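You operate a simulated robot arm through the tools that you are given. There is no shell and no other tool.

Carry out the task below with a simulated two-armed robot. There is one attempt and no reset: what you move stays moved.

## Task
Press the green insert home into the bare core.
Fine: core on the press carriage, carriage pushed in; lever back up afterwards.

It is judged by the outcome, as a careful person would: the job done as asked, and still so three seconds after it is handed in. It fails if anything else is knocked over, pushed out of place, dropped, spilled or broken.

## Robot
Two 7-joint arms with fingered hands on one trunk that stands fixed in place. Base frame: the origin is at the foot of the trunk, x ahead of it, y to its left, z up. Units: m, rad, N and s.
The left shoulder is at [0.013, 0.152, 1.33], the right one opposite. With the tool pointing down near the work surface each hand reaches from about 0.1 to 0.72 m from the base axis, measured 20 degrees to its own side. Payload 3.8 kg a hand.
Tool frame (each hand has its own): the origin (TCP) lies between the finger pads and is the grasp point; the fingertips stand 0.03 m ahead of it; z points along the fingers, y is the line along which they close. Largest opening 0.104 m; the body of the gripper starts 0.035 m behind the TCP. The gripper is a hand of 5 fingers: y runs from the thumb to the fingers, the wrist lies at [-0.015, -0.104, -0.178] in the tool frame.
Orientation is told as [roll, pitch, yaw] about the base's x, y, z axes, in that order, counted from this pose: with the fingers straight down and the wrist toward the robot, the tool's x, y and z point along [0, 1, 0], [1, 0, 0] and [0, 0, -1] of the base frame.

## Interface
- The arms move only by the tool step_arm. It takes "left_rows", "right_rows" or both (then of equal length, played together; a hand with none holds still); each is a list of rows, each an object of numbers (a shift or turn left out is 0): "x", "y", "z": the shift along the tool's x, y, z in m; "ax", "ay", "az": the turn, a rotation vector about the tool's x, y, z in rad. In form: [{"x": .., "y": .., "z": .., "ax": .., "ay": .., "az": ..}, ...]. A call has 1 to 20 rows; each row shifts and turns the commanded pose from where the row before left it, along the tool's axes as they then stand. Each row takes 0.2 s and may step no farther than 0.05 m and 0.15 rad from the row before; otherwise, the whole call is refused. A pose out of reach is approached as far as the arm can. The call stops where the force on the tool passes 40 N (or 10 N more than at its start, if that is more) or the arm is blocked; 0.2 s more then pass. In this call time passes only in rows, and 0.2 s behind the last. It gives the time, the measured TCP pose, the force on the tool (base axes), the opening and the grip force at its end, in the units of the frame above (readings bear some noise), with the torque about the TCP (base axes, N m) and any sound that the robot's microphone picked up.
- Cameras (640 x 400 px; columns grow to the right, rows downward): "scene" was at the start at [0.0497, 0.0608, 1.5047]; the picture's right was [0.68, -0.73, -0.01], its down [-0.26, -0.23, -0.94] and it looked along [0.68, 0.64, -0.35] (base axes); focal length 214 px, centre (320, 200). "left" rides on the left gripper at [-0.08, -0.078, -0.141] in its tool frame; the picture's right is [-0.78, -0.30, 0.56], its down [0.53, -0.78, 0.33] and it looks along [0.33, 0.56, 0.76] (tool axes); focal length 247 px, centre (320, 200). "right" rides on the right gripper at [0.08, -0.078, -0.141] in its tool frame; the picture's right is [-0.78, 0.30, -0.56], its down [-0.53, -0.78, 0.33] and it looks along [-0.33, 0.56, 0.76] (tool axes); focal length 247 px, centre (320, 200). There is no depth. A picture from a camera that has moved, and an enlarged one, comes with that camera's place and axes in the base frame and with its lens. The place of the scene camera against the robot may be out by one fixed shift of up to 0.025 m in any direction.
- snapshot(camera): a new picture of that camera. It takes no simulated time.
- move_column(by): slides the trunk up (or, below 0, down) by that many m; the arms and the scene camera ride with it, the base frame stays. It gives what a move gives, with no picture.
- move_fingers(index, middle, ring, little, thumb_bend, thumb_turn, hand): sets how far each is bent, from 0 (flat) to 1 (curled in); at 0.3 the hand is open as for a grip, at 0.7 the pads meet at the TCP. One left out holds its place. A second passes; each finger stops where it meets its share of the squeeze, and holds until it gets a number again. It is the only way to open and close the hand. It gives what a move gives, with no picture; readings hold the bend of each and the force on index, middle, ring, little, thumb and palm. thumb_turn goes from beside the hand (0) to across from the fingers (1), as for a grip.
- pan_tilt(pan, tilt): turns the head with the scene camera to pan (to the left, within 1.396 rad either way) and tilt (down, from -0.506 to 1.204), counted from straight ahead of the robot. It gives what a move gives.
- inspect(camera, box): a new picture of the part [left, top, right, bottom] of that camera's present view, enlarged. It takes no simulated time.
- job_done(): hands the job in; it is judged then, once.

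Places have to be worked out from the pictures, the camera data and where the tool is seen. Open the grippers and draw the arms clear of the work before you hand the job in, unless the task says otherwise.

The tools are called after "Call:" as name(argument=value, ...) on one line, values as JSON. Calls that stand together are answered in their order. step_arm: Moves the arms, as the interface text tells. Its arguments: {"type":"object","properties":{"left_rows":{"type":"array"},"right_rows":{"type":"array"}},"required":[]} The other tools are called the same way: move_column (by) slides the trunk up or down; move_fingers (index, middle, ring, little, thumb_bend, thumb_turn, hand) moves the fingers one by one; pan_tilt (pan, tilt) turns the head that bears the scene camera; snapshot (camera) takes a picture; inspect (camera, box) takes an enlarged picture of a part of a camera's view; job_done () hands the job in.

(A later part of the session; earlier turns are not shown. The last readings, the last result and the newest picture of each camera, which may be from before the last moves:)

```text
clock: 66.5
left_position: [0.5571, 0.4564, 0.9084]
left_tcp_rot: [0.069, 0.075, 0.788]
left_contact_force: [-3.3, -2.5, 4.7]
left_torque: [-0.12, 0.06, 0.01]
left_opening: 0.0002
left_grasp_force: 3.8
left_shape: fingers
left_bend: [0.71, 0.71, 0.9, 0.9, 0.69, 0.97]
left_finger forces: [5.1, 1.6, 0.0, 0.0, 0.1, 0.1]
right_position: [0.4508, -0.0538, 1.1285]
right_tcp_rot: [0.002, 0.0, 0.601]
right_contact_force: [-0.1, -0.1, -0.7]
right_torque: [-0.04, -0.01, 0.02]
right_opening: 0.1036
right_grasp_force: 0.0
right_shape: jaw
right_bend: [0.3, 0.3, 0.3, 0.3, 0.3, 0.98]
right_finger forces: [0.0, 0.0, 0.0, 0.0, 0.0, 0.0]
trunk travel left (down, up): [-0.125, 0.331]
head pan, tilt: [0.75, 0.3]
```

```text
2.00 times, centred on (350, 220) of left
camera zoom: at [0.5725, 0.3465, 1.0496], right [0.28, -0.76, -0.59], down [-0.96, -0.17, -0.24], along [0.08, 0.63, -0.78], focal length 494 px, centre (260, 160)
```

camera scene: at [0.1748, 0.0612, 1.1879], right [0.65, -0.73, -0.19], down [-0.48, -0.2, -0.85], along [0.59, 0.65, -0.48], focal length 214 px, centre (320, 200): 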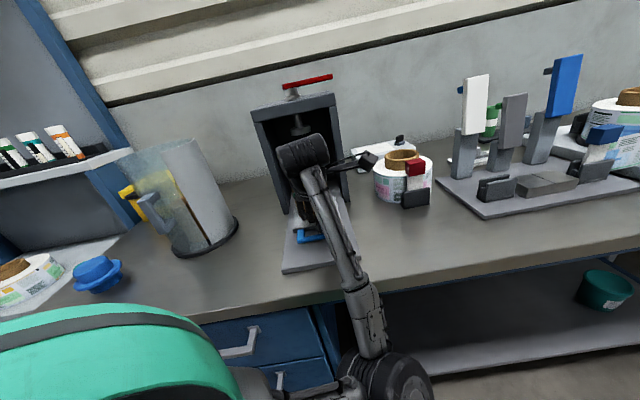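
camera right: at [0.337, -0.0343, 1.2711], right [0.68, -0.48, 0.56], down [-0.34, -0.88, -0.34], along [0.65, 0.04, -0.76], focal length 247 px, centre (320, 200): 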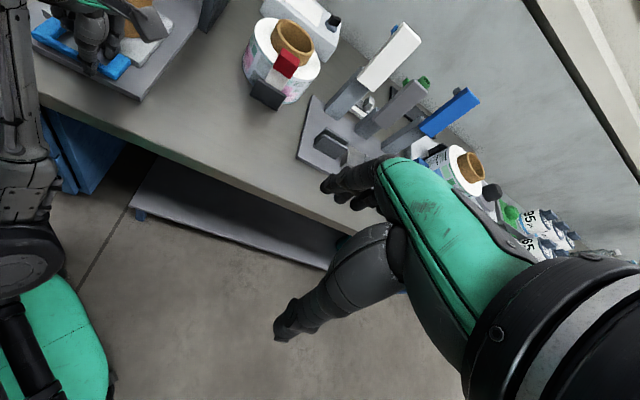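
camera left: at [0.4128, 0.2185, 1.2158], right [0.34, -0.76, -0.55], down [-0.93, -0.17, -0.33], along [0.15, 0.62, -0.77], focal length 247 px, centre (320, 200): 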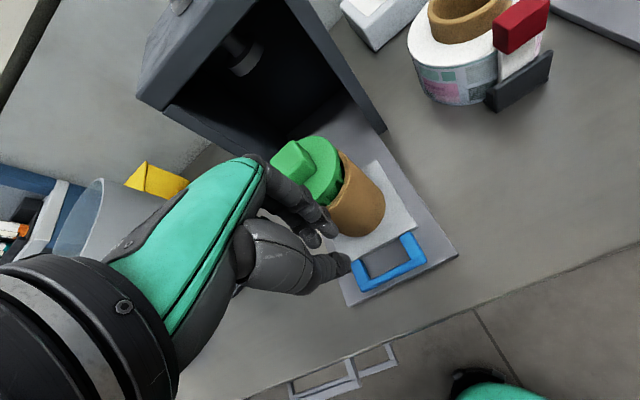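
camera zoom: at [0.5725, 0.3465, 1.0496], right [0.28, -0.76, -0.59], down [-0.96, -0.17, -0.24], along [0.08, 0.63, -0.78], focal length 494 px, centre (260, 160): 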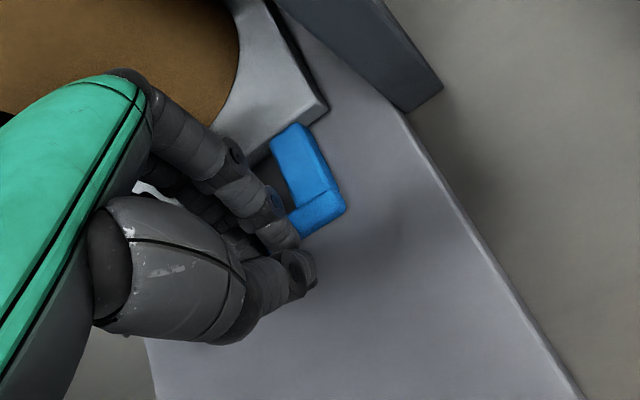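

Resistance is beginning to rise (about 4 N), likely the end stop. I'll push a little more to confirm.

Call:
step_arm(left_rows=[{"y": 0.006, "z": -0.0002}])

Call:
step_arm(left_rows=[{"y": 0.006, "z": 0.0}])

Call:
inspect(camera="left", box=[240, 120, 460, 320])

Call:
inspect(camera="scene", box=[240, 60, 400, 260])

```text
clock: 66.9
left_position: [0.5605, 0.4578, 0.9074]
left_tcp_rot: [0.07, 0.075, 0.789]
left_contact_force: [-4.4, -3.6, 5.4]
left_torque: [-0.12, 0.13, -0.05]
left_opening: 0.0002
left_grasp_force: 4.4
left_shape: fingers
left_bend: [0.71, 0.71, 0.9, 0.9, 0.69, 0.97]
left_finger forces: [7.0, 1.7, 0.1, 0.0, 0.0, 0.0]
right_position: [0.4481, -0.0568, 1.1277]
right_tcp_rot: [0.002, -0.005, 0.602]
right_contact_force: [0.0, 0.1, 0.6]
right_torque: [-0.02, -0.01, 0.01]
right_opening: 0.1036
right_grasp_force: 0.1
right_shape: jaw
right_bend: [0.3, 0.3, 0.3, 0.3, 0.3, 0.98]
right_finger forces: [0.0, 0.1, 0.0, 0.0, 0.0, 0.1]
trunk travel left (down, up): [-0.125, 0.331]
head pan, tilt: [0.75, 0.3]
```

```text
clock: 67.3
left_position: [0.5634, 0.4588, 0.9086]
left_tcp_rot: [0.069, 0.071, 0.789]
left_contact_force: [-0.7, -1.9, 5.3]
left_torque: [-0.06, 0.02, -0.02]
left_opening: 0.0001
left_grasp_force: 2.9
left_shape: fingers
left_bend: [0.71, 0.7, 0.9, 0.9, 0.69, 0.97]
left_finger forces: [5.1, 0.5, 0.0, 0.0, 0.0, 0.0]
right_position: [0.4482, -0.0595, 1.128]
right_tcp_rot: [0.005, -0.01, 0.602]
right_contact_force: [-0.7, 0.4, -0.3]
right_torque: [0.0, -0.01, -0.01]
right_opening: 0.1033
right_grasp_force: 0.0
right_shape: jaw
right_bend: [0.3, 0.3, 0.3, 0.3, 0.3, 0.98]
right_finger forces: [0.0, 0.0, 0.0, 0.0, 0.0, 0.0]
trunk travel left (down, up): [-0.125, 0.331]
head pan, tilt: [0.75, 0.3]
```

```text
2.00 times, centred on (350, 220) of left
camera zoom: at [0.5782, 0.3484, 1.0509], right [0.28, -0.76, -0.59], down [-0.96, -0.17, -0.24], along [0.08, 0.63, -0.77], focal length 494 px, centre (260, 160)
```

zoom: 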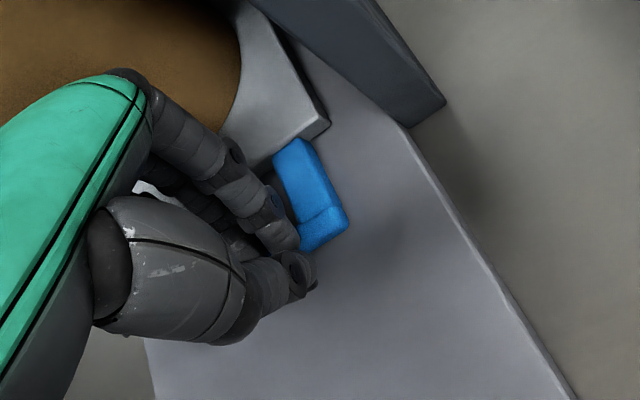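

```text
2.00 times, centred on (320, 160) of scene
camera zoom: at [0.1691, 0.0528, 1.1891], right [0.65, -0.73, -0.19], down [-0.47, -0.2, -0.86], along [0.59, 0.65, -0.47], focal length 429 px, centre (320, 280)
```

zoom: 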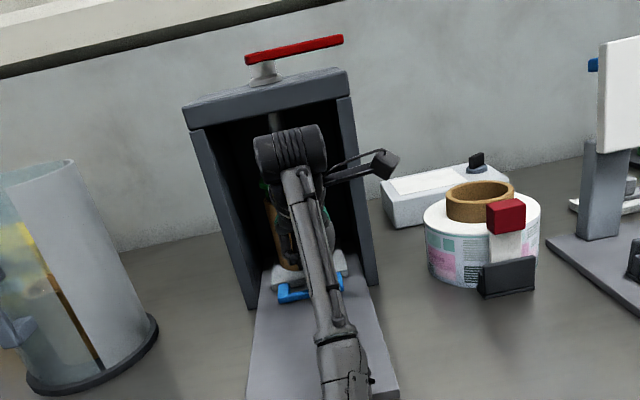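

The bar is now at k≈0.20 m, about where the core should be under the ram, but my arm may also be touching the bench edge. I'll withdraw the hand straight back and look at the carriage.

Call:
step_arm(left_rows=[{"y": -0.01}, {"z": -0.015, "y": -0.01}, {"y": -0.03, "z": -0.01}, {"y": -0.03, "z": -0.015}, {"y": -0.03, "z": -0.02}, {"y": -0.02, "z": -0.03}])

Call:
snapshot(camera="left")

Call:
snapshot(camera="scene")

Call:
snapshot(camera="right")

```text
clock: 68.7
left_position: [0.4845, 0.3767, 1.0059]
left_tcp_rot: [0.07, 0.077, 0.791]
left_contact_force: [-0.7, 0.0, 0.1]
left_torque: [0.02, 0.04, 0.04]
left_opening: 0.001
left_grasp_force: 0.1
left_shape: fingers
left_bend: [0.7, 0.7, 0.9, 0.9, 0.7, 0.97]
left_finger forces: [0.1, 0.0, 0.1, 0.1, 0.0, 0.1]
right_position: [0.4522, -0.0523, 1.1279]
right_tcp_rot: [0.002, -0.004, 0.601]
right_contact_force: [0.3, -0.1, -0.8]
right_torque: [0.01, 0.01, -0.01]
right_opening: 0.1035
right_grasp_force: 0.1
right_shape: jaw
right_bend: [0.3, 0.3, 0.3, 0.3, 0.3, 0.98]
right_finger forces: [0.0, 0.1, 0.0, 0.0, 0.0, 0.0]
trunk travel left (down, up): [-0.125, 0.331]
head pan, tilt: [0.75, 0.3]
```

```text
taken
camera left: at [0.4999, 0.2662, 1.1475], right [0.28, -0.76, -0.58], down [-0.96, -0.18, -0.23], along [0.08, 0.63, -0.78], focal length 247 px, centre (320, 200)
```

left: 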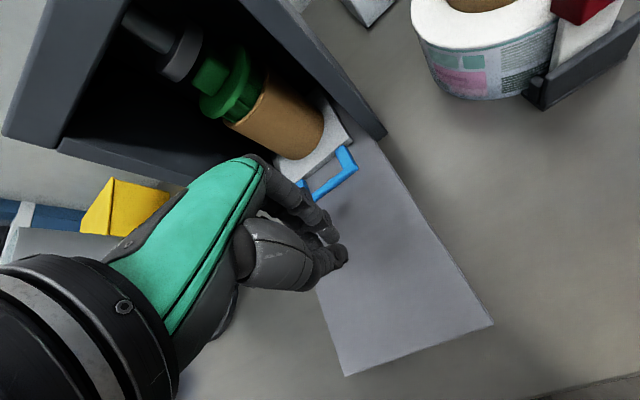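

```text
taken
camera scene: at [0.1743, 0.0608, 1.1882], right [0.65, -0.73, -0.19], down [-0.48, -0.2, -0.86], along [0.59, 0.65, -0.48], focal length 214 px, centre (320, 200)
```

scene: 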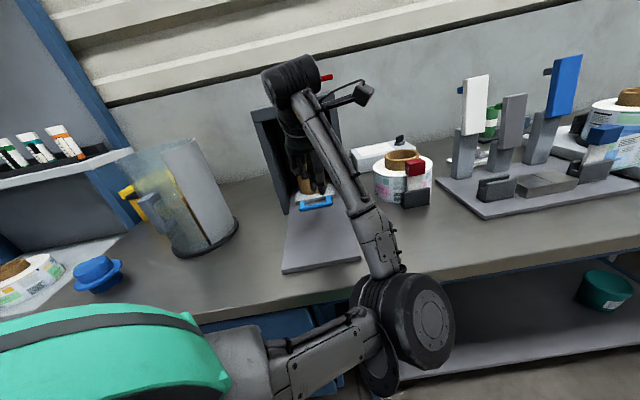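

```text
taken
camera right: at [0.3415, -0.0314, 1.2688], right [0.68, -0.47, 0.56], down [-0.34, -0.88, -0.33], along [0.65, 0.04, -0.76], focal length 247 px, centre (320, 200)
```

right: 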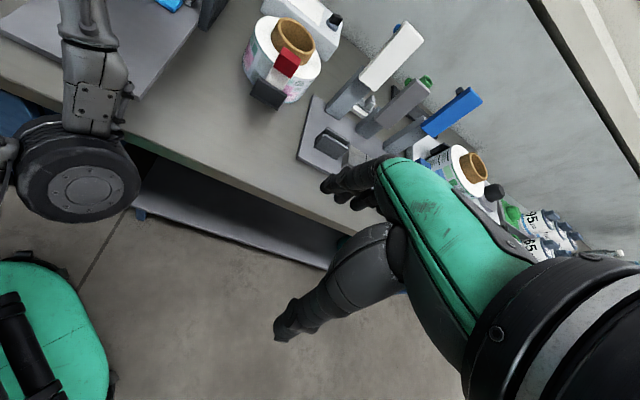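

The elbow was indeed near the bench edge. I'll zoom on the housing to check the core's position under the ram and how the insert sits.

Call:
inspect(camera="left", box=[60, 0, 400, 220])

Call:
inspect(camera="left", box=[110, 0, 280, 140])

Call:
inspect(camera="scene", box=[240, 60, 360, 280])

```text
1.82 times, centred on (230, 110) of left
camera zoom: at [0.4999, 0.2662, 1.1475], right [0.28, -0.76, -0.58], down [-0.96, -0.18, -0.23], along [0.08, 0.63, -0.78], focal length 449 px, centre (484, 364)
```

zoom: 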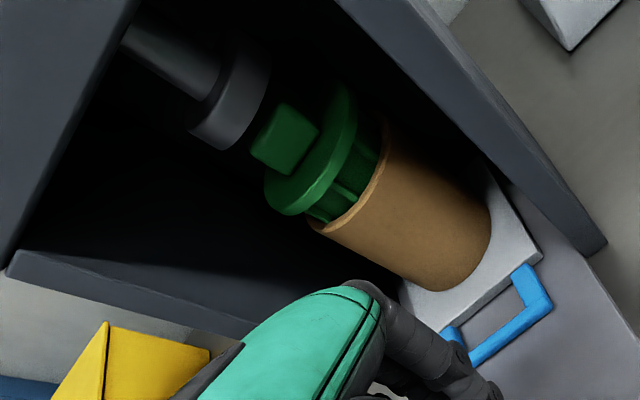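

```text
2.86 times, centred on (195, 70) of left
camera zoom: at [0.4999, 0.2662, 1.1475], right [0.28, -0.76, -0.58], down [-0.96, -0.18, -0.23], along [0.08, 0.63, -0.78], focal length 706 px, centre (677, 571)
```

zoom: 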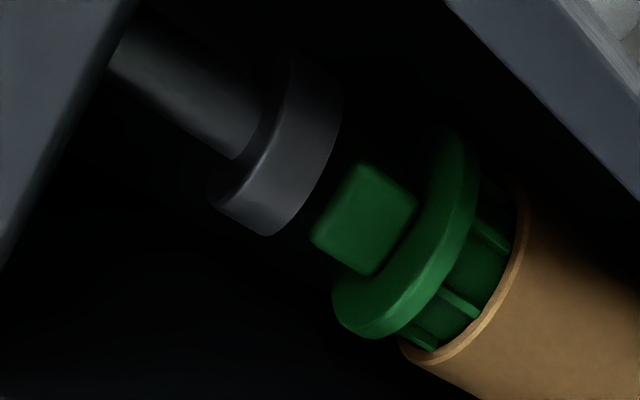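

```text
1.82 times, centred on (300, 170) of scene
camera zoom: at [0.1743, 0.0608, 1.1882], right [0.65, -0.73, -0.19], down [-0.48, -0.2, -0.86], along [0.59, 0.65, -0.48], focal length 390 px, centre (356, 254)
```

zoom: 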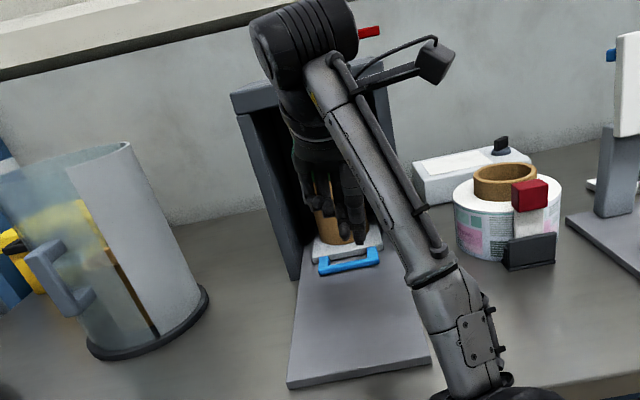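

The insert, core and ram axis line up within a few millimetres, so the carriage is home. Next is the lever: I'll raise the trunk, hand and elbow coming straight up and clear of the bench edge, to view and reach it.

Call:
move_column(by=0.2)

Call:
snapshot(camera="left")

Call:
snapshot(camera="scene")

```text
clock: 70.8
left_position: [0.4847, 0.3748, 1.2048]
left_tcp_rot: [0.069, 0.078, 0.789]
left_contact_force: [-0.1, 0.6, -0.5]
left_torque: [-0.03, -0.03, 0.02]
left_opening: 0.0008
left_grasp_force: 0.1
left_shape: fingers
left_bend: [0.7, 0.7, 0.9, 0.9, 0.7, 0.97]
left_finger forces: [0.0, 0.0, 0.0, 0.1, 0.0, 0.1]
right_position: [0.4519, -0.0518, 1.3271]
right_tcp_rot: [0.002, 0.001, 0.603]
right_contact_force: [-0.2, -0.4, 0.5]
right_torque: [0.02, 0.0, 0.02]
right_opening: 0.1036
right_grasp_force: 0.0
right_shape: jaw
right_bend: [0.3, 0.3, 0.3, 0.3, 0.3, 0.98]
right_finger forces: [0.0, 0.0, 0.1, 0.0, 0.1, 0.0]
trunk travel left (down, up): [-0.325, 0.131]
head pan, tilt: [0.75, 0.3]
```

```text
taken
camera left: at [0.5003, 0.2648, 1.3467], right [0.28, -0.76, -0.58], down [-0.96, -0.17, -0.23], along [0.08, 0.63, -0.78], focal length 247 px, centre (320, 200)
```

left: 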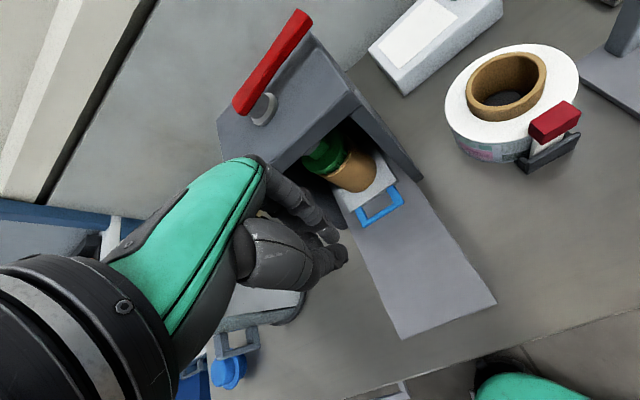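

```text
taken
camera scene: at [0.0679, 0.0608, 1.4291], right [0.68, -0.73, -0.03], down [-0.26, -0.2, -0.94], along [0.68, 0.65, -0.33], focal length 214 px, centre (320, 200)
```

scene: 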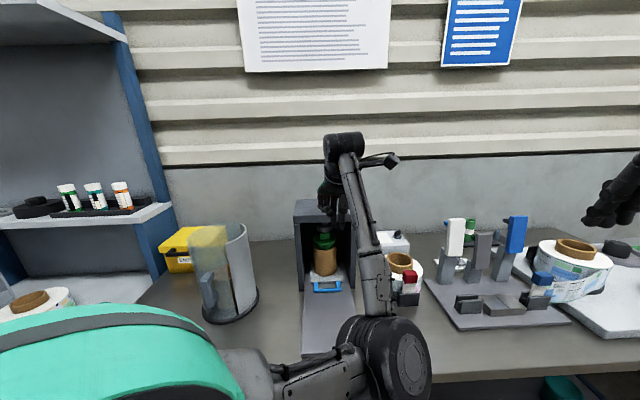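

Zooming in on the press from both cameras to check the alignment and the lever.

Call:
inspect(camera="scene", box=[280, 180, 380, 310])

Call:
inspect(camera="left", box=[200, 0, 440, 160])

Call:
inspect(camera="left", box=[270, 90, 430, 250])

```text
3.08 times, centred on (330, 245) of scene
camera zoom: at [0.0679, 0.0608, 1.4291], right [0.68, -0.73, -0.03], down [-0.26, -0.2, -0.94], along [0.68, 0.65, -0.33], focal length 660 px, centre (289, 62)
```

zoom: 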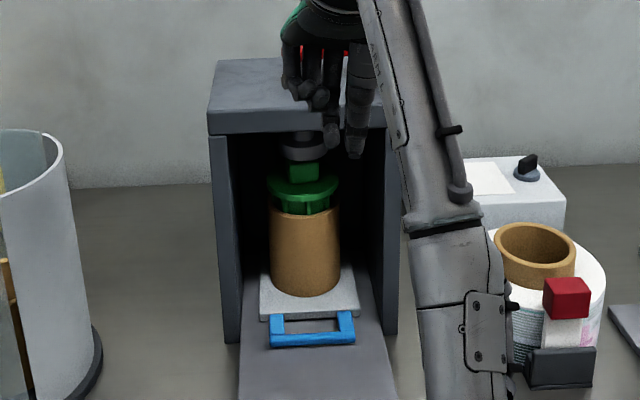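

```text
2.50 times, centred on (320, 80) of left
camera zoom: at [0.5003, 0.2648, 1.3467], right [0.28, -0.76, -0.58], down [-0.96, -0.17, -0.23], along [0.08, 0.63, -0.78], focal length 617 px, centre (320, 500)
```

zoom: 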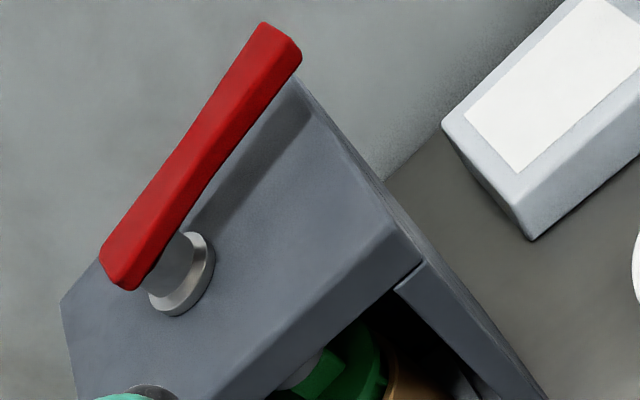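

```text
2.50 times, centred on (350, 170) of left
camera zoom: at [0.5003, 0.2648, 1.3467], right [0.28, -0.76, -0.58], down [-0.96, -0.17, -0.23], along [0.08, 0.63, -0.78], focal length 617 px, centre (245, 275)
```

zoom: 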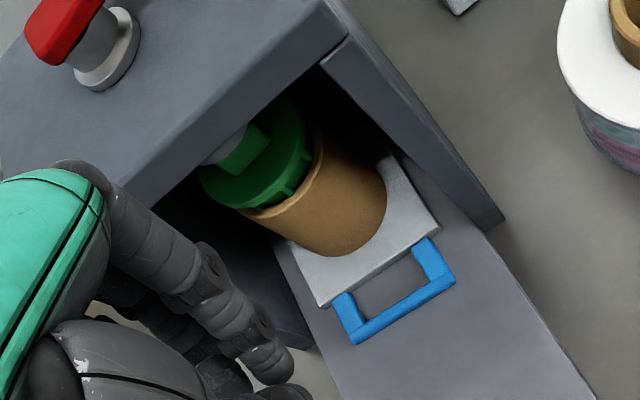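

The carriage is home: the spigot axis and ram axis agree within about 3 mm. The lever runs from its stem at about (0.618, 0.548) to a tip near (0.718, 0.489) at z≈1.19, roughly horizontal, about 3 cm above the roof. I'll raise the hand and lean the fingers forward to reach it.

Call:
step_arm(left_rows=[{"z": -0.04, "ay": -0.07}, {"z": -0.04, "ax": -0.12, "az": 0.07}, {"z": -0.03, "ax": -0.12, "az": 0.07}, {"z": -0.03, "ax": -0.12, "az": 0.07}, {"ax": -0.12, "az": 0.07}, {"ax": -0.1}])

Call:
snapshot(camera="left")

Call:
snapshot(camera="scene")

```text
clock: 72.2
left_position: [0.4858, 0.3723, 1.3449]
left_tcp_rot: [0.051, -0.503, 0.492]
left_contact_force: [0.1, 0.2, 0.3]
left_torque: [0.03, -0.05, 0.03]
left_opening: 0.0009
left_grasp_force: 0.1
left_shape: fingers
left_bend: [0.7, 0.7, 0.9, 0.9, 0.7, 0.97]
left_finger forces: [0.0, 0.0, 0.0, 0.0, 0.0, 0.0]
right_position: [0.4512, -0.0528, 1.3283]
right_tcp_rot: [0.001, -0.003, 0.602]
right_contact_force: [0.0, -0.5, 1.0]
right_torque: [0.0, -0.03, -0.01]
right_opening: 0.1037
right_grasp_force: 0.1
right_shape: jaw
right_bend: [0.3, 0.3, 0.3, 0.3, 0.3, 0.98]
right_finger forces: [0.0, 0.0, 0.0, 0.1, 0.0, 0.1]
trunk travel left (down, up): [-0.325, 0.131]
head pan, tilt: [0.75, 0.3]
```

```text
taken
camera left: at [0.4079, 0.2335, 1.4283], right [0.38, -0.65, -0.66], down [-0.73, 0.23, -0.64], along [0.57, 0.73, -0.38], focal length 247 px, centre (320, 200)
```

left: 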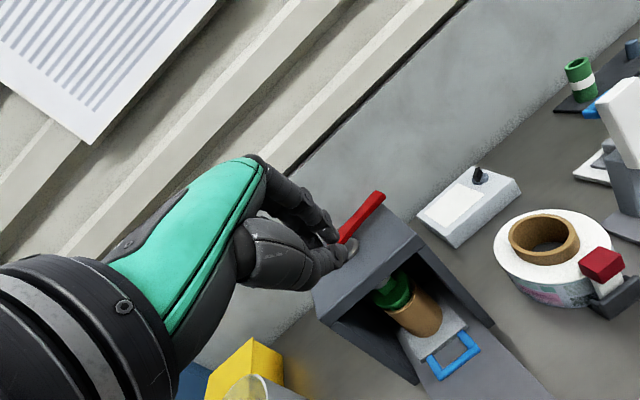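

```text
taken
camera scene: at [0.0676, 0.0607, 1.4291], right [0.68, -0.73, -0.03], down [-0.26, -0.2, -0.94], along [0.68, 0.65, -0.33], focal length 214 px, centre (320, 200)
```

scene: 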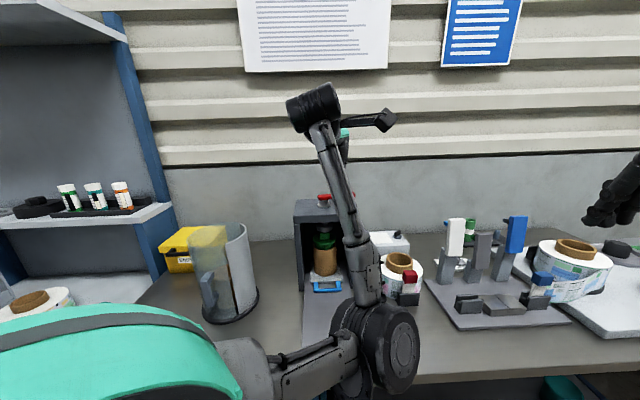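

Now a good oblique view of the lever; I'll zoom in to understand the mechanism and its slope.

Call:
inspect(camera="left", box=[300, 170, 460, 300])

Call:
inspect(camera="left", box=[370, 240, 500, 390])

```text
3.08 times, centred on (380, 235) of left
camera zoom: at [0.4079, 0.2335, 1.4283], right [0.38, -0.65, -0.66], down [-0.73, 0.23, -0.64], along [0.57, 0.73, -0.38], focal length 760 px, centre (135, 92)
```

zoom: 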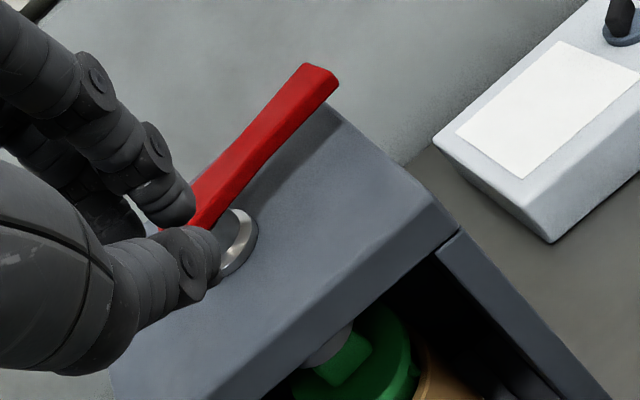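

```text
2.67 times, centred on (435, 315) of left
camera zoom: at [0.4079, 0.2335, 1.4283], right [0.38, -0.65, -0.66], down [-0.73, 0.23, -0.64], along [0.57, 0.73, -0.38], focal length 659 px, centre (13, -107)
```

zoom: 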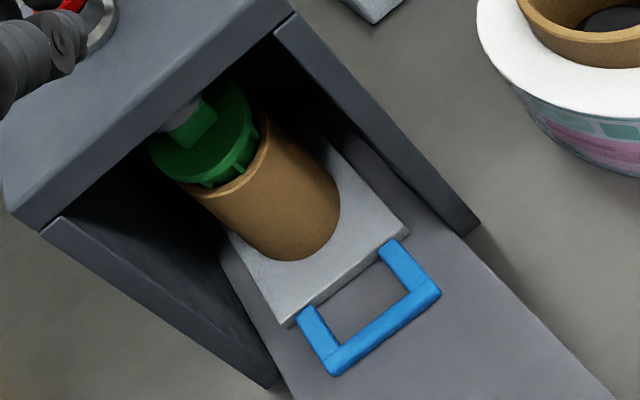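

The lever bar is level with its stem at one end, and the ram disc hangs just above the insert's tab. I'll bring the closed fingertips over the lever about 5 cm out from the stem, staying above it.

Call:
step_arm(left_rows=[{"x": 0.0071, "y": 0.0278, "z": 0.0233}, {"x": 0.0071, "y": 0.0278, "z": 0.0233}, {"x": 0.0071, "y": 0.0278, "z": 0.0233}, {"x": 0.0071, "y": 0.0278, "z": 0.0233}, {"x": 0.0071, "y": 0.0278, "z": 0.0233}, {"x": 0.0069, "y": 0.0278, "z": 0.0233}])

Call:
snapshot(camera="left")

Call:
snapshot(camera="scene")

```text
clock: 73.7
left_position: [0.6507, 0.5178, 1.3043]
left_tcp_rot: [0.049, -0.498, 0.491]
left_contact_force: [0.2, -0.6, 0.0]
left_torque: [-0.01, -0.01, 0.03]
left_opening: 0.0008
left_grasp_force: 0.0
left_shape: fingers
left_bend: [0.7, 0.7, 0.9, 0.9, 0.7, 0.97]
left_finger forces: [0.0, 0.0, 0.1, 0.0, 0.0, 0.0]
right_position: [0.4514, -0.052, 1.328]
right_tcp_rot: [0.001, -0.001, 0.603]
right_contact_force: [-0.8, -0.2, -0.4]
right_torque: [-0.02, 0.02, 0.0]
right_opening: 0.1036
right_grasp_force: 0.0
right_shape: jaw
right_bend: [0.3, 0.3, 0.3, 0.3, 0.3, 0.98]
right_finger forces: [0.0, 0.0, 0.0, 0.0, 0.1, 0.0]
trunk travel left (down, up): [-0.325, 0.131]
head pan, tilt: [0.75, 0.3]
```

```text
taken
camera left: at [0.5727, 0.379, 1.3877], right [0.38, -0.65, -0.66], down [-0.73, 0.23, -0.64], along [0.57, 0.73, -0.39], focal length 247 px, centre (320, 200)
```

left: 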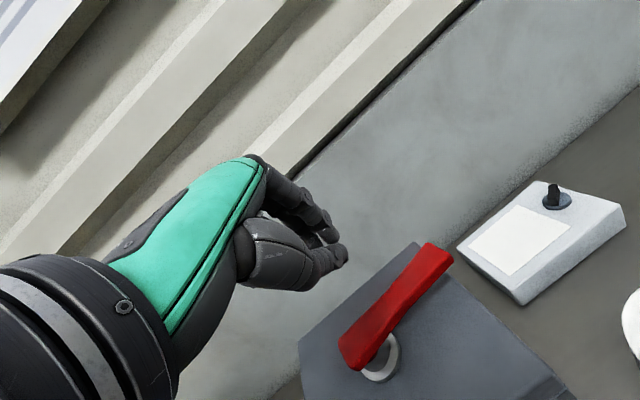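

```text
taken
camera scene: at [0.0682, 0.0619, 1.429], right [0.68, -0.73, -0.03], down [-0.26, -0.2, -0.94], along [0.68, 0.65, -0.33], focal length 214 px, centre (320, 200)
```

scene: 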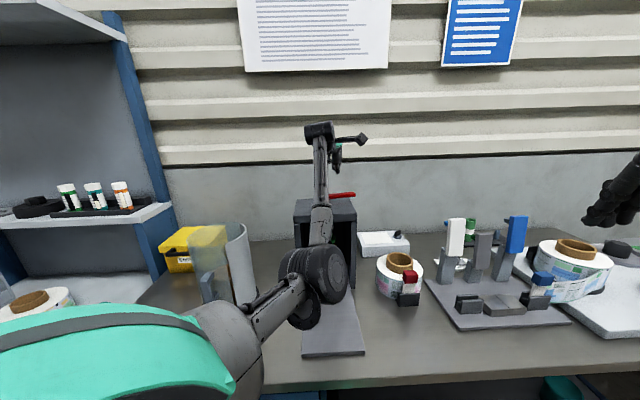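

The lever line is confirmed: from (0.609, 0.552) to (0.713, 0.486) at z≈1.193. I'll descend to just above its mid-length.

Call:
step_arm(left_rows=[{"x": -0.0047, "y": -0.016, "z": 0.0174}, {"x": -0.001, "y": -0.0112, "z": 0.0204}, {"x": -0.001, "y": -0.0112, "z": 0.0204}])

Call:
snapshot(camera="left")

Call:
inspect(camera="scene", box=[270, 120, 400, 250])

```text
clock: 74.5
left_position: [0.6479, 0.5108, 1.2337]
left_tcp_rot: [0.05, -0.502, 0.493]
left_contact_force: [0.4, -0.1, 0.0]
left_torque: [0.01, 0.0, 0.0]
left_opening: 0.0011
left_grasp_force: 0.2
left_shape: fingers
left_bend: [0.7, 0.7, 0.9, 0.9, 0.7, 0.97]
left_finger forces: [0.0, 0.0, 0.1, 0.0, 0.0, 0.0]
right_position: [0.4521, -0.0521, 1.328]
right_tcp_rot: [0.001, -0.002, 0.602]
right_contact_force: [-0.7, -0.5, -0.3]
right_torque: [0.02, 0.03, -0.01]
right_opening: 0.1035
right_grasp_force: 0.0
right_shape: jaw
right_bend: [0.3, 0.3, 0.3, 0.3, 0.3, 0.98]
right_finger forces: [0.0, 0.1, 0.0, 0.0, 0.0, 0.0]
trunk travel left (down, up): [-0.325, 0.131]
head pan, tilt: [0.75, 0.3]
```

```text
taken
camera left: at [0.5698, 0.3719, 1.3175], right [0.38, -0.65, -0.66], down [-0.73, 0.23, -0.64], along [0.57, 0.73, -0.38], focal length 247 px, centre (320, 200)
```

left: 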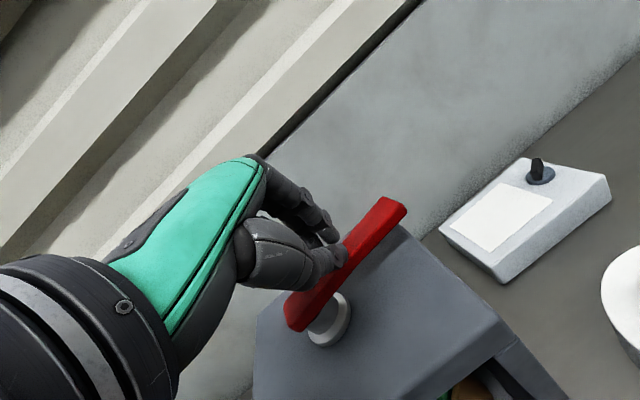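

```text
3.08 times, centred on (335, 185) of scene
camera zoom: at [0.0678, 0.0611, 1.4291], right [0.68, -0.73, -0.03], down [-0.26, -0.2, -0.94], along [0.68, 0.65, -0.33], focal length 660 px, centre (274, 246)
```

zoom: 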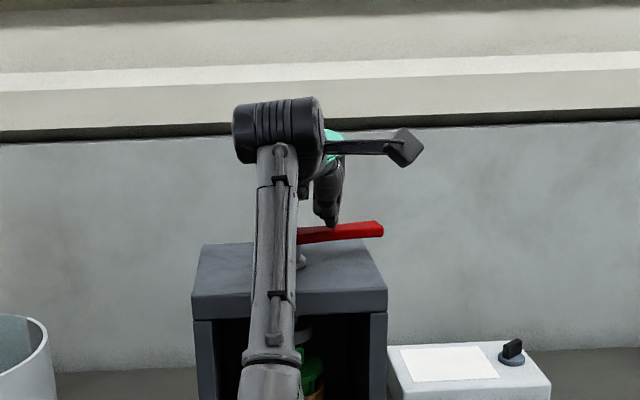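

The fingertips hover right above the lever. A close zoom to verify before pressing.

Call:
inspect(camera="left", box=[250, 170, 430, 360])

```text
2.11 times, centred on (340, 265) of left
camera zoom: at [0.5698, 0.3719, 1.3175], right [0.38, -0.65, -0.66], down [-0.73, 0.23, -0.64], along [0.57, 0.73, -0.38], focal length 520 px, centre (278, 63)
```

zoom: 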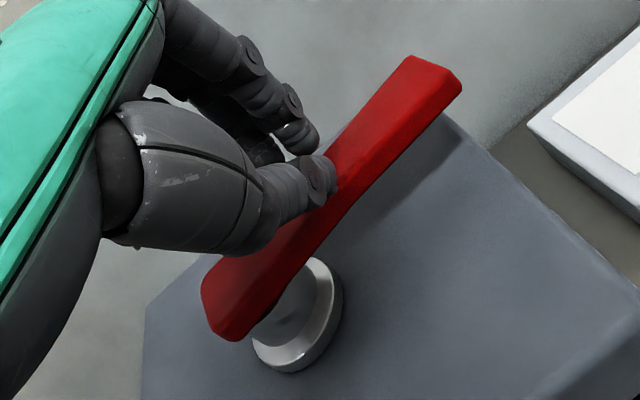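

The fingertips are centred over the bar. I'll press down gently in small steps and watch force and motion.

Call:
step_arm(left_rows=[{"x": -0.0004, "y": -0.0048, "z": 0.0088}])

Call:
step_arm(left_rows=[{"x": -0.0003, "y": -0.0039, "z": 0.007}])

Call:
inspect(camera="left", box=[250, 170, 430, 360])

```text
clock: 74.8
left_position: [0.6453, 0.5097, 1.2252]
left_tcp_rot: [0.05, -0.504, 0.493]
left_contact_force: [-1.0, -0.9, 5.2]
left_torque: [-0.02, -0.04, 0.01]
left_opening: 0.0
left_grasp_force: 2.4
left_shape: fingers
left_bend: [0.7, 0.7, 0.9, 0.9, 0.71, 0.98]
left_finger forces: [0.0, 0.0, 0.0, 0.0, 6.1, 0.0]
right_position: [0.4506, -0.0546, 1.3273]
right_tcp_rot: [0.002, -0.004, 0.602]
right_contact_force: [-0.6, -0.1, 0.3]
right_torque: [0.02, 0.0, 0.03]
right_opening: 0.1038
right_grasp_force: 0.1
right_shape: jaw
right_bend: [0.3, 0.3, 0.3, 0.3, 0.3, 0.98]
right_finger forces: [0.0, 0.1, 0.0, 0.0, 0.0, 0.0]
trunk travel left (down, up): [-0.325, 0.131]
head pan, tilt: [0.75, 0.3]
```

```text
clock: 75.2
left_position: [0.6429, 0.5084, 1.2218]
left_tcp_rot: [0.051, -0.512, 0.491]
left_contact_force: [-6.7, -4.1, 17.1]
left_torque: [-0.1, -0.02, -0.05]
left_opening: 0.0001
left_grasp_force: 10.5
left_shape: fingers
left_bend: [0.68, 0.7, 0.9, 0.9, 0.73, 0.98]
left_finger forces: [0.1, 0.0, 0.0, 0.1, 20.5, 0.0]
right_position: [0.4469, -0.0551, 1.3293]
right_tcp_rot: [0.002, -0.005, 0.601]
right_contact_force: [0.9, -0.1, -0.1]
right_torque: [0.01, 0.0, 0.01]
right_opening: 0.1035
right_grasp_force: 0.2
right_shape: jaw
right_bend: [0.3, 0.3, 0.3, 0.3, 0.3, 0.98]
right_finger forces: [0.0, 0.0, 0.0, 0.0, 0.0, 0.1]
trunk travel left (down, up): [-0.325, 0.131]
head pan, tilt: [0.75, 0.3]
```

```text
2.11 times, centred on (340, 265) of left
camera zoom: at [0.5644, 0.3687, 1.3047], right [0.38, -0.64, -0.66], down [-0.73, 0.24, -0.65], along [0.57, 0.73, -0.38], focal length 520 px, centre (278, 63)
```

zoom: 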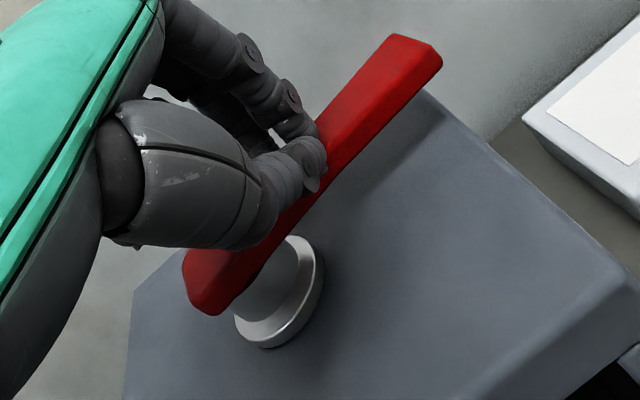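

The reaction is 17 N after 3 mm; I can't tell yet whether the lever moves. I'll press a little more and compare the stem height.

Call:
step_arm(left_rows=[{"x": -0.0003, "y": -0.0039, "z": 0.007}])

Call:
inspect(camera="left", box=[250, 170, 430, 360])

Call:
inspect(camera="scene", box=[290, 180, 370, 310])

```text
clock: 75.7
left_position: [0.64, 0.5071, 1.2187]
left_tcp_rot: [0.049, -0.517, 0.494]
left_contact_force: [-11.0, -7.0, 29.2]
left_torque: [-0.05, -0.21, -0.06]
left_opening: 0.0
left_grasp_force: 17.0
left_shape: fingers
left_bend: [0.66, 0.69, 0.9, 0.9, 0.75, 0.98]
left_finger forces: [0.1, 4.6, 0.0, 0.0, 30.1, 0.0]
right_position: [0.4451, -0.0569, 1.3297]
right_tcp_rot: [0.001, -0.008, 0.602]
right_contact_force: [1.6, 0.4, -0.3]
right_torque: [0.0, -0.01, 0.0]
right_opening: 0.1036
right_grasp_force: 0.1
right_shape: jaw
right_bend: [0.3, 0.3, 0.3, 0.3, 0.3, 0.98]
right_finger forces: [0.0, 0.1, 0.1, 0.1, 0.0, 0.0]
trunk travel left (down, up): [-0.325, 0.131]
head pan, tilt: [0.75, 0.3]
```

```text
2.11 times, centred on (340, 265) of left
camera zoom: at [0.5609, 0.367, 1.2999], right [0.39, -0.64, -0.66], down [-0.72, 0.24, -0.65], along [0.57, 0.73, -0.37], focal length 520 px, centre (278, 63)
```

zoom: 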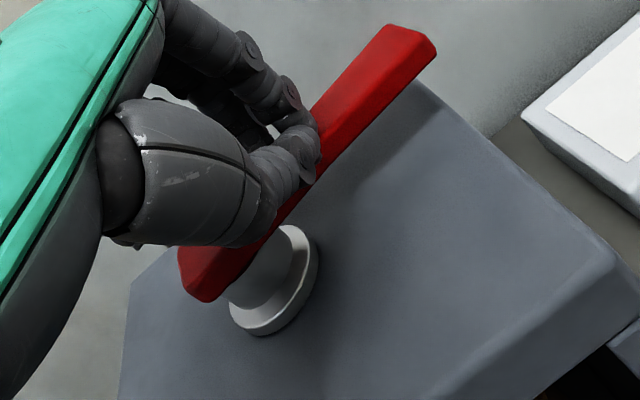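

```text
3.08 times, centred on (330, 245) of scene
camera zoom: at [0.0602, 0.0556, 1.4301], right [0.68, -0.73, -0.03], down [-0.26, -0.2, -0.95], along [0.69, 0.65, -0.32], focal length 660 px, centre (289, 62)
```

zoom: 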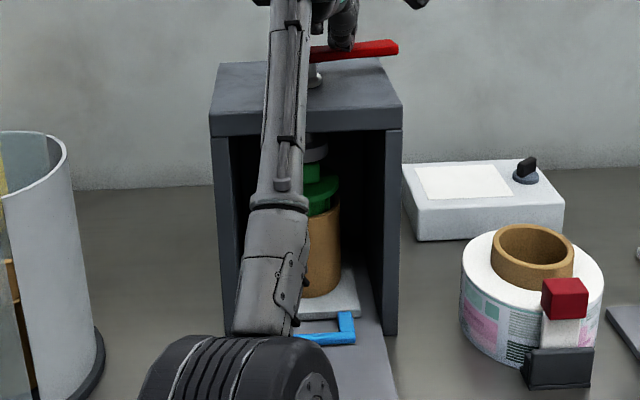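

30 N straight down does not move the lever at all, so it probably swings rather than plunges. I'll lift off and prepare to straddle the bar, thumb in front and fingers behind, so I can feel which way it moves.

Call:
step_arm(left_rows=[{"x": 0.0008, "y": 0.01, "z": -0.0176}, {"x": 0.0012, "y": 0.0145, "z": -0.0263}, {"x": 0.0012, "y": 0.0145, "z": -0.0263, "ax": 0.1, "az": -0.1}, {"ax": 0.1, "az": -0.1}])

Call:
move_fingers(hand="left", index=0.5, middle=0.5, thumb_bend=0.48)

Call:
snapshot(camera="left")

Call:
inspect(camera="left", box=[240, 150, 440, 400])

```text
clock: 76.7
left_position: [0.6466, 0.5126, 1.2883]
left_tcp_rot: [-0.035, -0.295, 0.711]
left_contact_force: [-0.5, -1.4, 0.0]
left_torque: [0.06, -0.01, -0.02]
left_opening: 0.0008
left_grasp_force: 0.1
left_shape: fingers
left_bend: [0.7, 0.7, 0.9, 0.9, 0.7, 0.98]
left_finger forces: [0.0, 0.0, 0.0, 0.0, 0.0, 0.0]
right_position: [0.453, -0.0515, 1.3268]
right_tcp_rot: [0.002, 0.0, 0.603]
right_contact_force: [0.4, -0.4, 0.2]
right_torque: [0.01, 0.02, 0.0]
right_opening: 0.1035
right_grasp_force: 0.1
right_shape: jaw
right_bend: [0.3, 0.3, 0.3, 0.3, 0.3, 0.98]
right_finger forces: [0.1, 0.0, 0.0, 0.0, 0.0, 0.0]
trunk travel left (down, up): [-0.325, 0.131]
head pan, tilt: [0.75, 0.3]
```

```text
clock: 77.7
left_position: [0.6462, 0.51, 1.2891]
left_tcp_rot: [-0.035, -0.302, 0.711]
left_contact_force: [0.3, 0.3, 0.2]
left_torque: [0.0, 0.0, -0.04]
left_opening: 0.0541
left_grasp_force: 0.1
left_shape: fingers
left_bend: [0.5, 0.5, 0.9, 0.9, 0.48, 0.98]
left_finger forces: [0.0, 0.0, 0.1, 0.1, 0.0, 0.0]
right_position: [0.452, -0.0528, 1.3273]
right_tcp_rot: [0.001, -0.002, 0.603]
right_contact_force: [0.0, 0.1, -1.1]
right_torque: [0.01, 0.01, 0.01]
right_opening: 0.1039
right_grasp_force: 0.1
right_shape: jaw
right_bend: [0.3, 0.3, 0.3, 0.3, 0.3, 0.98]
right_finger forces: [0.1, 0.0, 0.0, 0.1, 0.0, 0.1]
trunk travel left (down, up): [-0.325, 0.131]
head pan, tilt: [0.75, 0.3]
```

```text
taken
camera left: at [0.6054, 0.3789, 1.4048], right [0.42, -0.68, -0.59], down [-0.82, -0.02, -0.57], along [0.38, 0.73, -0.57], focal length 247 px, centre (320, 200)
```

left: 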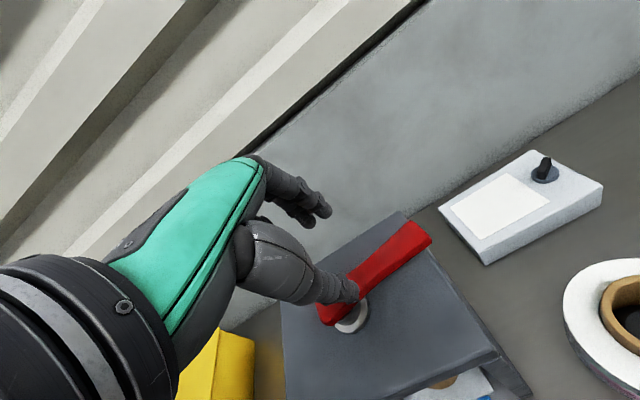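

```text
1.60 times, centred on (340, 275) of left
camera zoom: at [0.6054, 0.3789, 1.4048], right [0.42, -0.68, -0.59], down [-0.82, -0.02, -0.57], along [0.38, 0.73, -0.57], focal length 395 px, centre (288, 80)
```

zoom: 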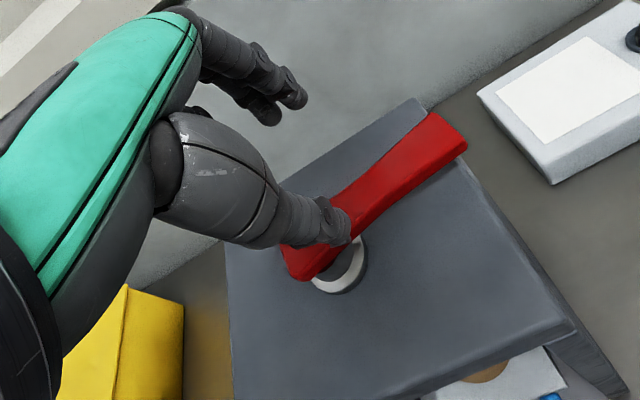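

The lever line is unchanged at (0.607, 0.552) to (0.715, 0.488). I'll move over a point about 7.5 cm from the stem and lower so thumb and fingers straddle the bar without touching the roof.

Call:
step_arm(left_rows=[{"x": -0.0246, "y": 0.0247, "z": 0.0085}, {"x": 0.001, "y": -0.0085, "z": 0.0273}, {"x": 0.001, "y": -0.0085, "z": 0.0273}])

Call:
inspect(camera="left", box=[240, 130, 440, 330])

```text
clock: 78.5
left_position: [0.6807, 0.5092, 1.231]
left_tcp_rot: [-0.034, -0.3, 0.712]
left_contact_force: [0.7, -0.3, 0.0]
left_torque: [-0.01, 0.03, 0.01]
left_opening: 0.0544
left_grasp_force: 0.1
left_shape: fingers
left_bend: [0.5, 0.5, 0.9, 0.9, 0.48, 0.98]
left_finger forces: [0.1, 0.0, 0.0, 0.1, 0.1, 0.0]
right_position: [0.4521, -0.0515, 1.3283]
right_tcp_rot: [0.001, 0.0, 0.602]
right_contact_force: [0.0, 0.0, -0.6]
right_torque: [-0.03, -0.03, 0.0]
right_opening: 0.1039
right_grasp_force: 0.1
right_shape: jaw
right_bend: [0.3, 0.3, 0.3, 0.3, 0.3, 0.98]
right_finger forces: [0.0, 0.0, 0.0, 0.0, 0.0, 0.1]
trunk travel left (down, up): [-0.325, 0.131]
head pan, tilt: [0.75, 0.3]
```

```text
2.00 times, centred on (340, 230) of left
camera zoom: at [0.6412, 0.3772, 1.3462], right [0.42, -0.68, -0.59], down [-0.82, -0.02, -0.57], along [0.38, 0.73, -0.57], focal length 494 px, centre (280, 140)
```

zoom: 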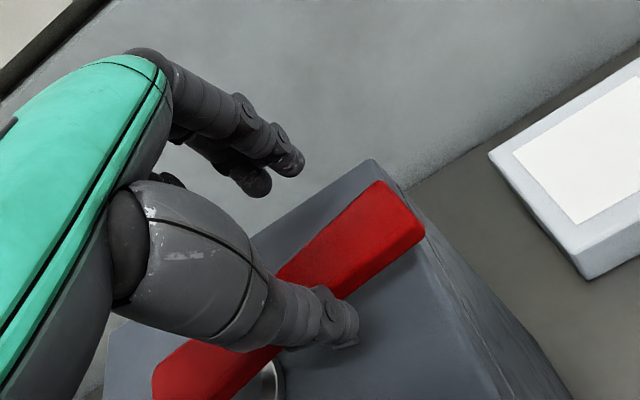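

Thumb is on the near side and fingers on the far side of the bar. I'll lower the last 2.7 cm.

Call:
step_arm(left_rows=[{"x": 0.0005, "y": -0.0045, "z": 0.0145}, {"x": 0.0005, "y": -0.0037, "z": 0.012}])

Call:
inspect(camera="left", box=[240, 130, 440, 330])

Call:
inspect(camera="scene", box=[280, 120, 400, 240])

```text
clock: 79.0
left_position: [0.6834, 0.5086, 1.2023]
left_tcp_rot: [-0.034, -0.301, 0.71]
left_contact_force: [-0.5, 0.2, 0.1]
left_torque: [-0.04, 0.03, 0.0]
left_opening: 0.0544
left_grasp_force: 0.0
left_shape: fingers
left_bend: [0.5, 0.5, 0.9, 0.9, 0.48, 0.98]
left_finger forces: [0.0, 0.1, 0.1, 0.0, 0.1, 0.1]
right_position: [0.4516, -0.0518, 1.3274]
right_tcp_rot: [0.001, -0.001, 0.602]
right_contact_force: [0.4, 0.6, 0.3]
right_torque: [-0.01, -0.04, 0.01]
right_opening: 0.1034
right_grasp_force: 0.0
right_shape: jaw
right_bend: [0.3, 0.3, 0.3, 0.3, 0.3, 0.98]
right_finger forces: [0.1, 0.0, 0.0, 0.0, 0.0, 0.0]
trunk travel left (down, up): [-0.325, 0.131]
head pan, tilt: [0.75, 0.3]
```

```text
2.00 times, centred on (340, 230) of left
camera zoom: at [0.6426, 0.3771, 1.3185], right [0.42, -0.69, -0.59], down [-0.82, -0.02, -0.57], along [0.38, 0.73, -0.57], focal length 494 px, centre (280, 140)
```

zoom: 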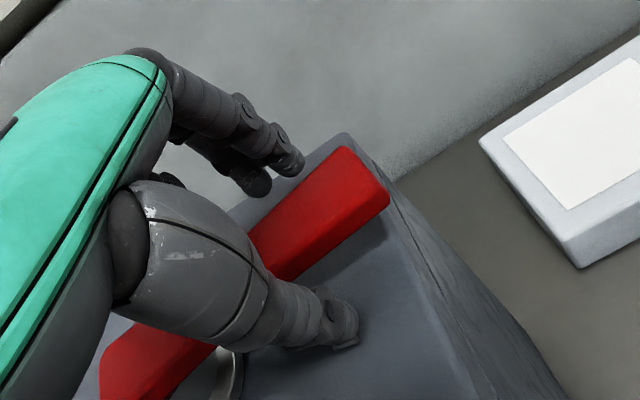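

```text
3.33 times, centred on (340, 180) of scene
camera zoom: at [0.068, 0.0613, 1.429], right [0.68, -0.73, -0.03], down [-0.26, -0.2, -0.94], along [0.68, 0.65, -0.33], focal length 715 px, centre (253, 267)
```

zoom: 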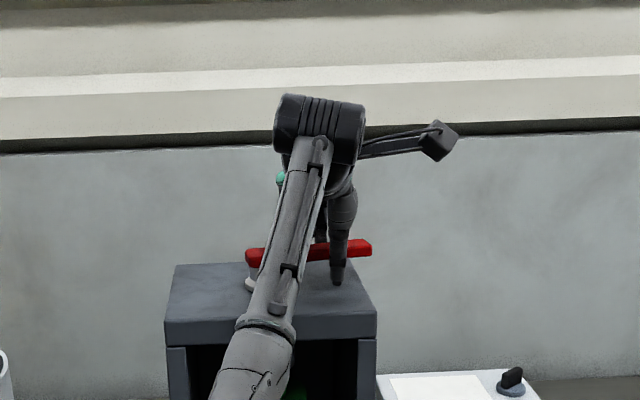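

The bar is between thumb and fingers. I'll close the grip on it.

Call:
move_fingers(hand="left", index=0.72, middle=0.72, thumb_bend=0.7)

Call:
inspect(camera="left", box=[240, 130, 440, 330])

```text
clock: 80.0
left_position: [0.6829, 0.5097, 1.2019]
left_tcp_rot: [-0.036, -0.3, 0.71]
left_contact_force: [-1.8, -0.5, -3.9]
left_torque: [0.0, 0.03, -0.02]
left_opening: 0.0249
left_grasp_force: 11.7
left_shape: fingers
left_bend: [0.61, 0.66, 0.9, 0.9, 0.6, 0.97]
left_finger forces: [7.7, 4.8, 0.1, 0.0, 11.8, 0.0]
right_position: [0.4524, -0.0523, 1.3273]
right_tcp_rot: [0.002, 0.0, 0.603]
right_contact_force: [-0.2, 0.4, -0.5]
right_torque: [0.0, 0.01, 0.03]
right_opening: 0.1035
right_grasp_force: 0.0
right_shape: jaw
right_bend: [0.3, 0.3, 0.3, 0.3, 0.3, 0.98]
right_finger forces: [0.0, 0.0, 0.0, 0.0, 0.0, 0.0]
trunk travel left (down, up): [-0.325, 0.131]
head pan, tilt: [0.75, 0.3]
```

```text
2.00 times, centred on (340, 230) of left
camera zoom: at [0.6429, 0.3771, 1.3183], right [0.42, -0.69, -0.59], down [-0.82, -0.02, -0.56], along [0.37, 0.73, -0.57], focal length 494 px, centre (280, 140)
```

zoom: 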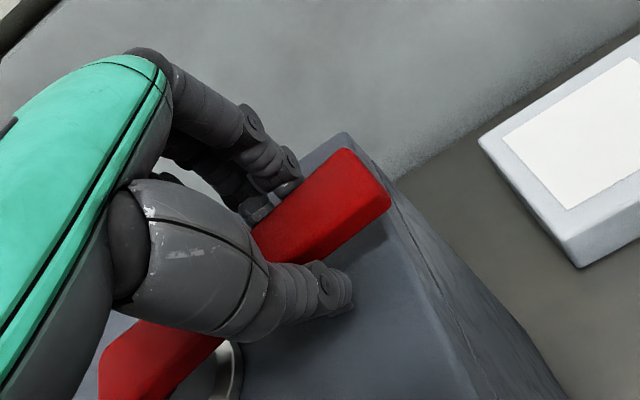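

The bar is gripped. I'll test a small 1 cm swing of the lever toward the front and read the force.

Call:
step_arm(left_rows=[{"x": -0.0033, "y": -0.0091, "z": -0.0027}])

Call:
inspect(camera="left", box=[240, 130, 440, 330])

```text
clock: 80.5
left_position: [0.6774, 0.5018, 1.2014]
left_tcp_rot: [-0.035, -0.302, 0.709]
left_contact_force: [0.6, 2.6, -4.3]
left_torque: [0.03, -0.01, -0.15]
left_opening: 0.0248
left_grasp_force: 12.7
left_shape: fingers
left_bend: [0.61, 0.65, 0.9, 0.9, 0.6, 0.99]
left_finger forces: [7.2, 6.8, 0.0, 0.1, 10.9, 0.0]
right_position: [0.4524, -0.0505, 1.3257]
right_tcp_rot: [0.001, -0.002, 0.602]
right_contact_force: [0.2, 0.4, -0.2]
right_torque: [0.01, -0.01, 0.01]
right_opening: 0.1036
right_grasp_force: 0.1
right_shape: jaw
right_bend: [0.3, 0.3, 0.3, 0.3, 0.3, 0.98]
right_finger forces: [0.1, 0.0, 0.0, 0.0, 0.0, 0.0]
trunk travel left (down, up): [-0.325, 0.131]
head pan, tilt: [0.75, 0.3]
```

```text
2.00 times, centred on (340, 230) of left
camera zoom: at [0.6379, 0.3688, 1.3183], right [0.42, -0.69, -0.59], down [-0.82, -0.02, -0.56], along [0.37, 0.73, -0.57], focal length 494 px, centre (280, 140)
```

zoom: 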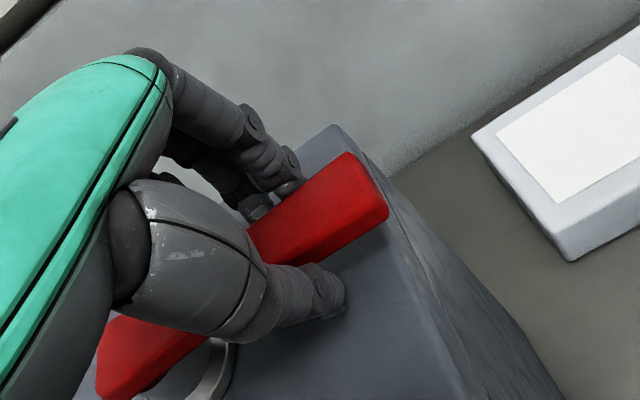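

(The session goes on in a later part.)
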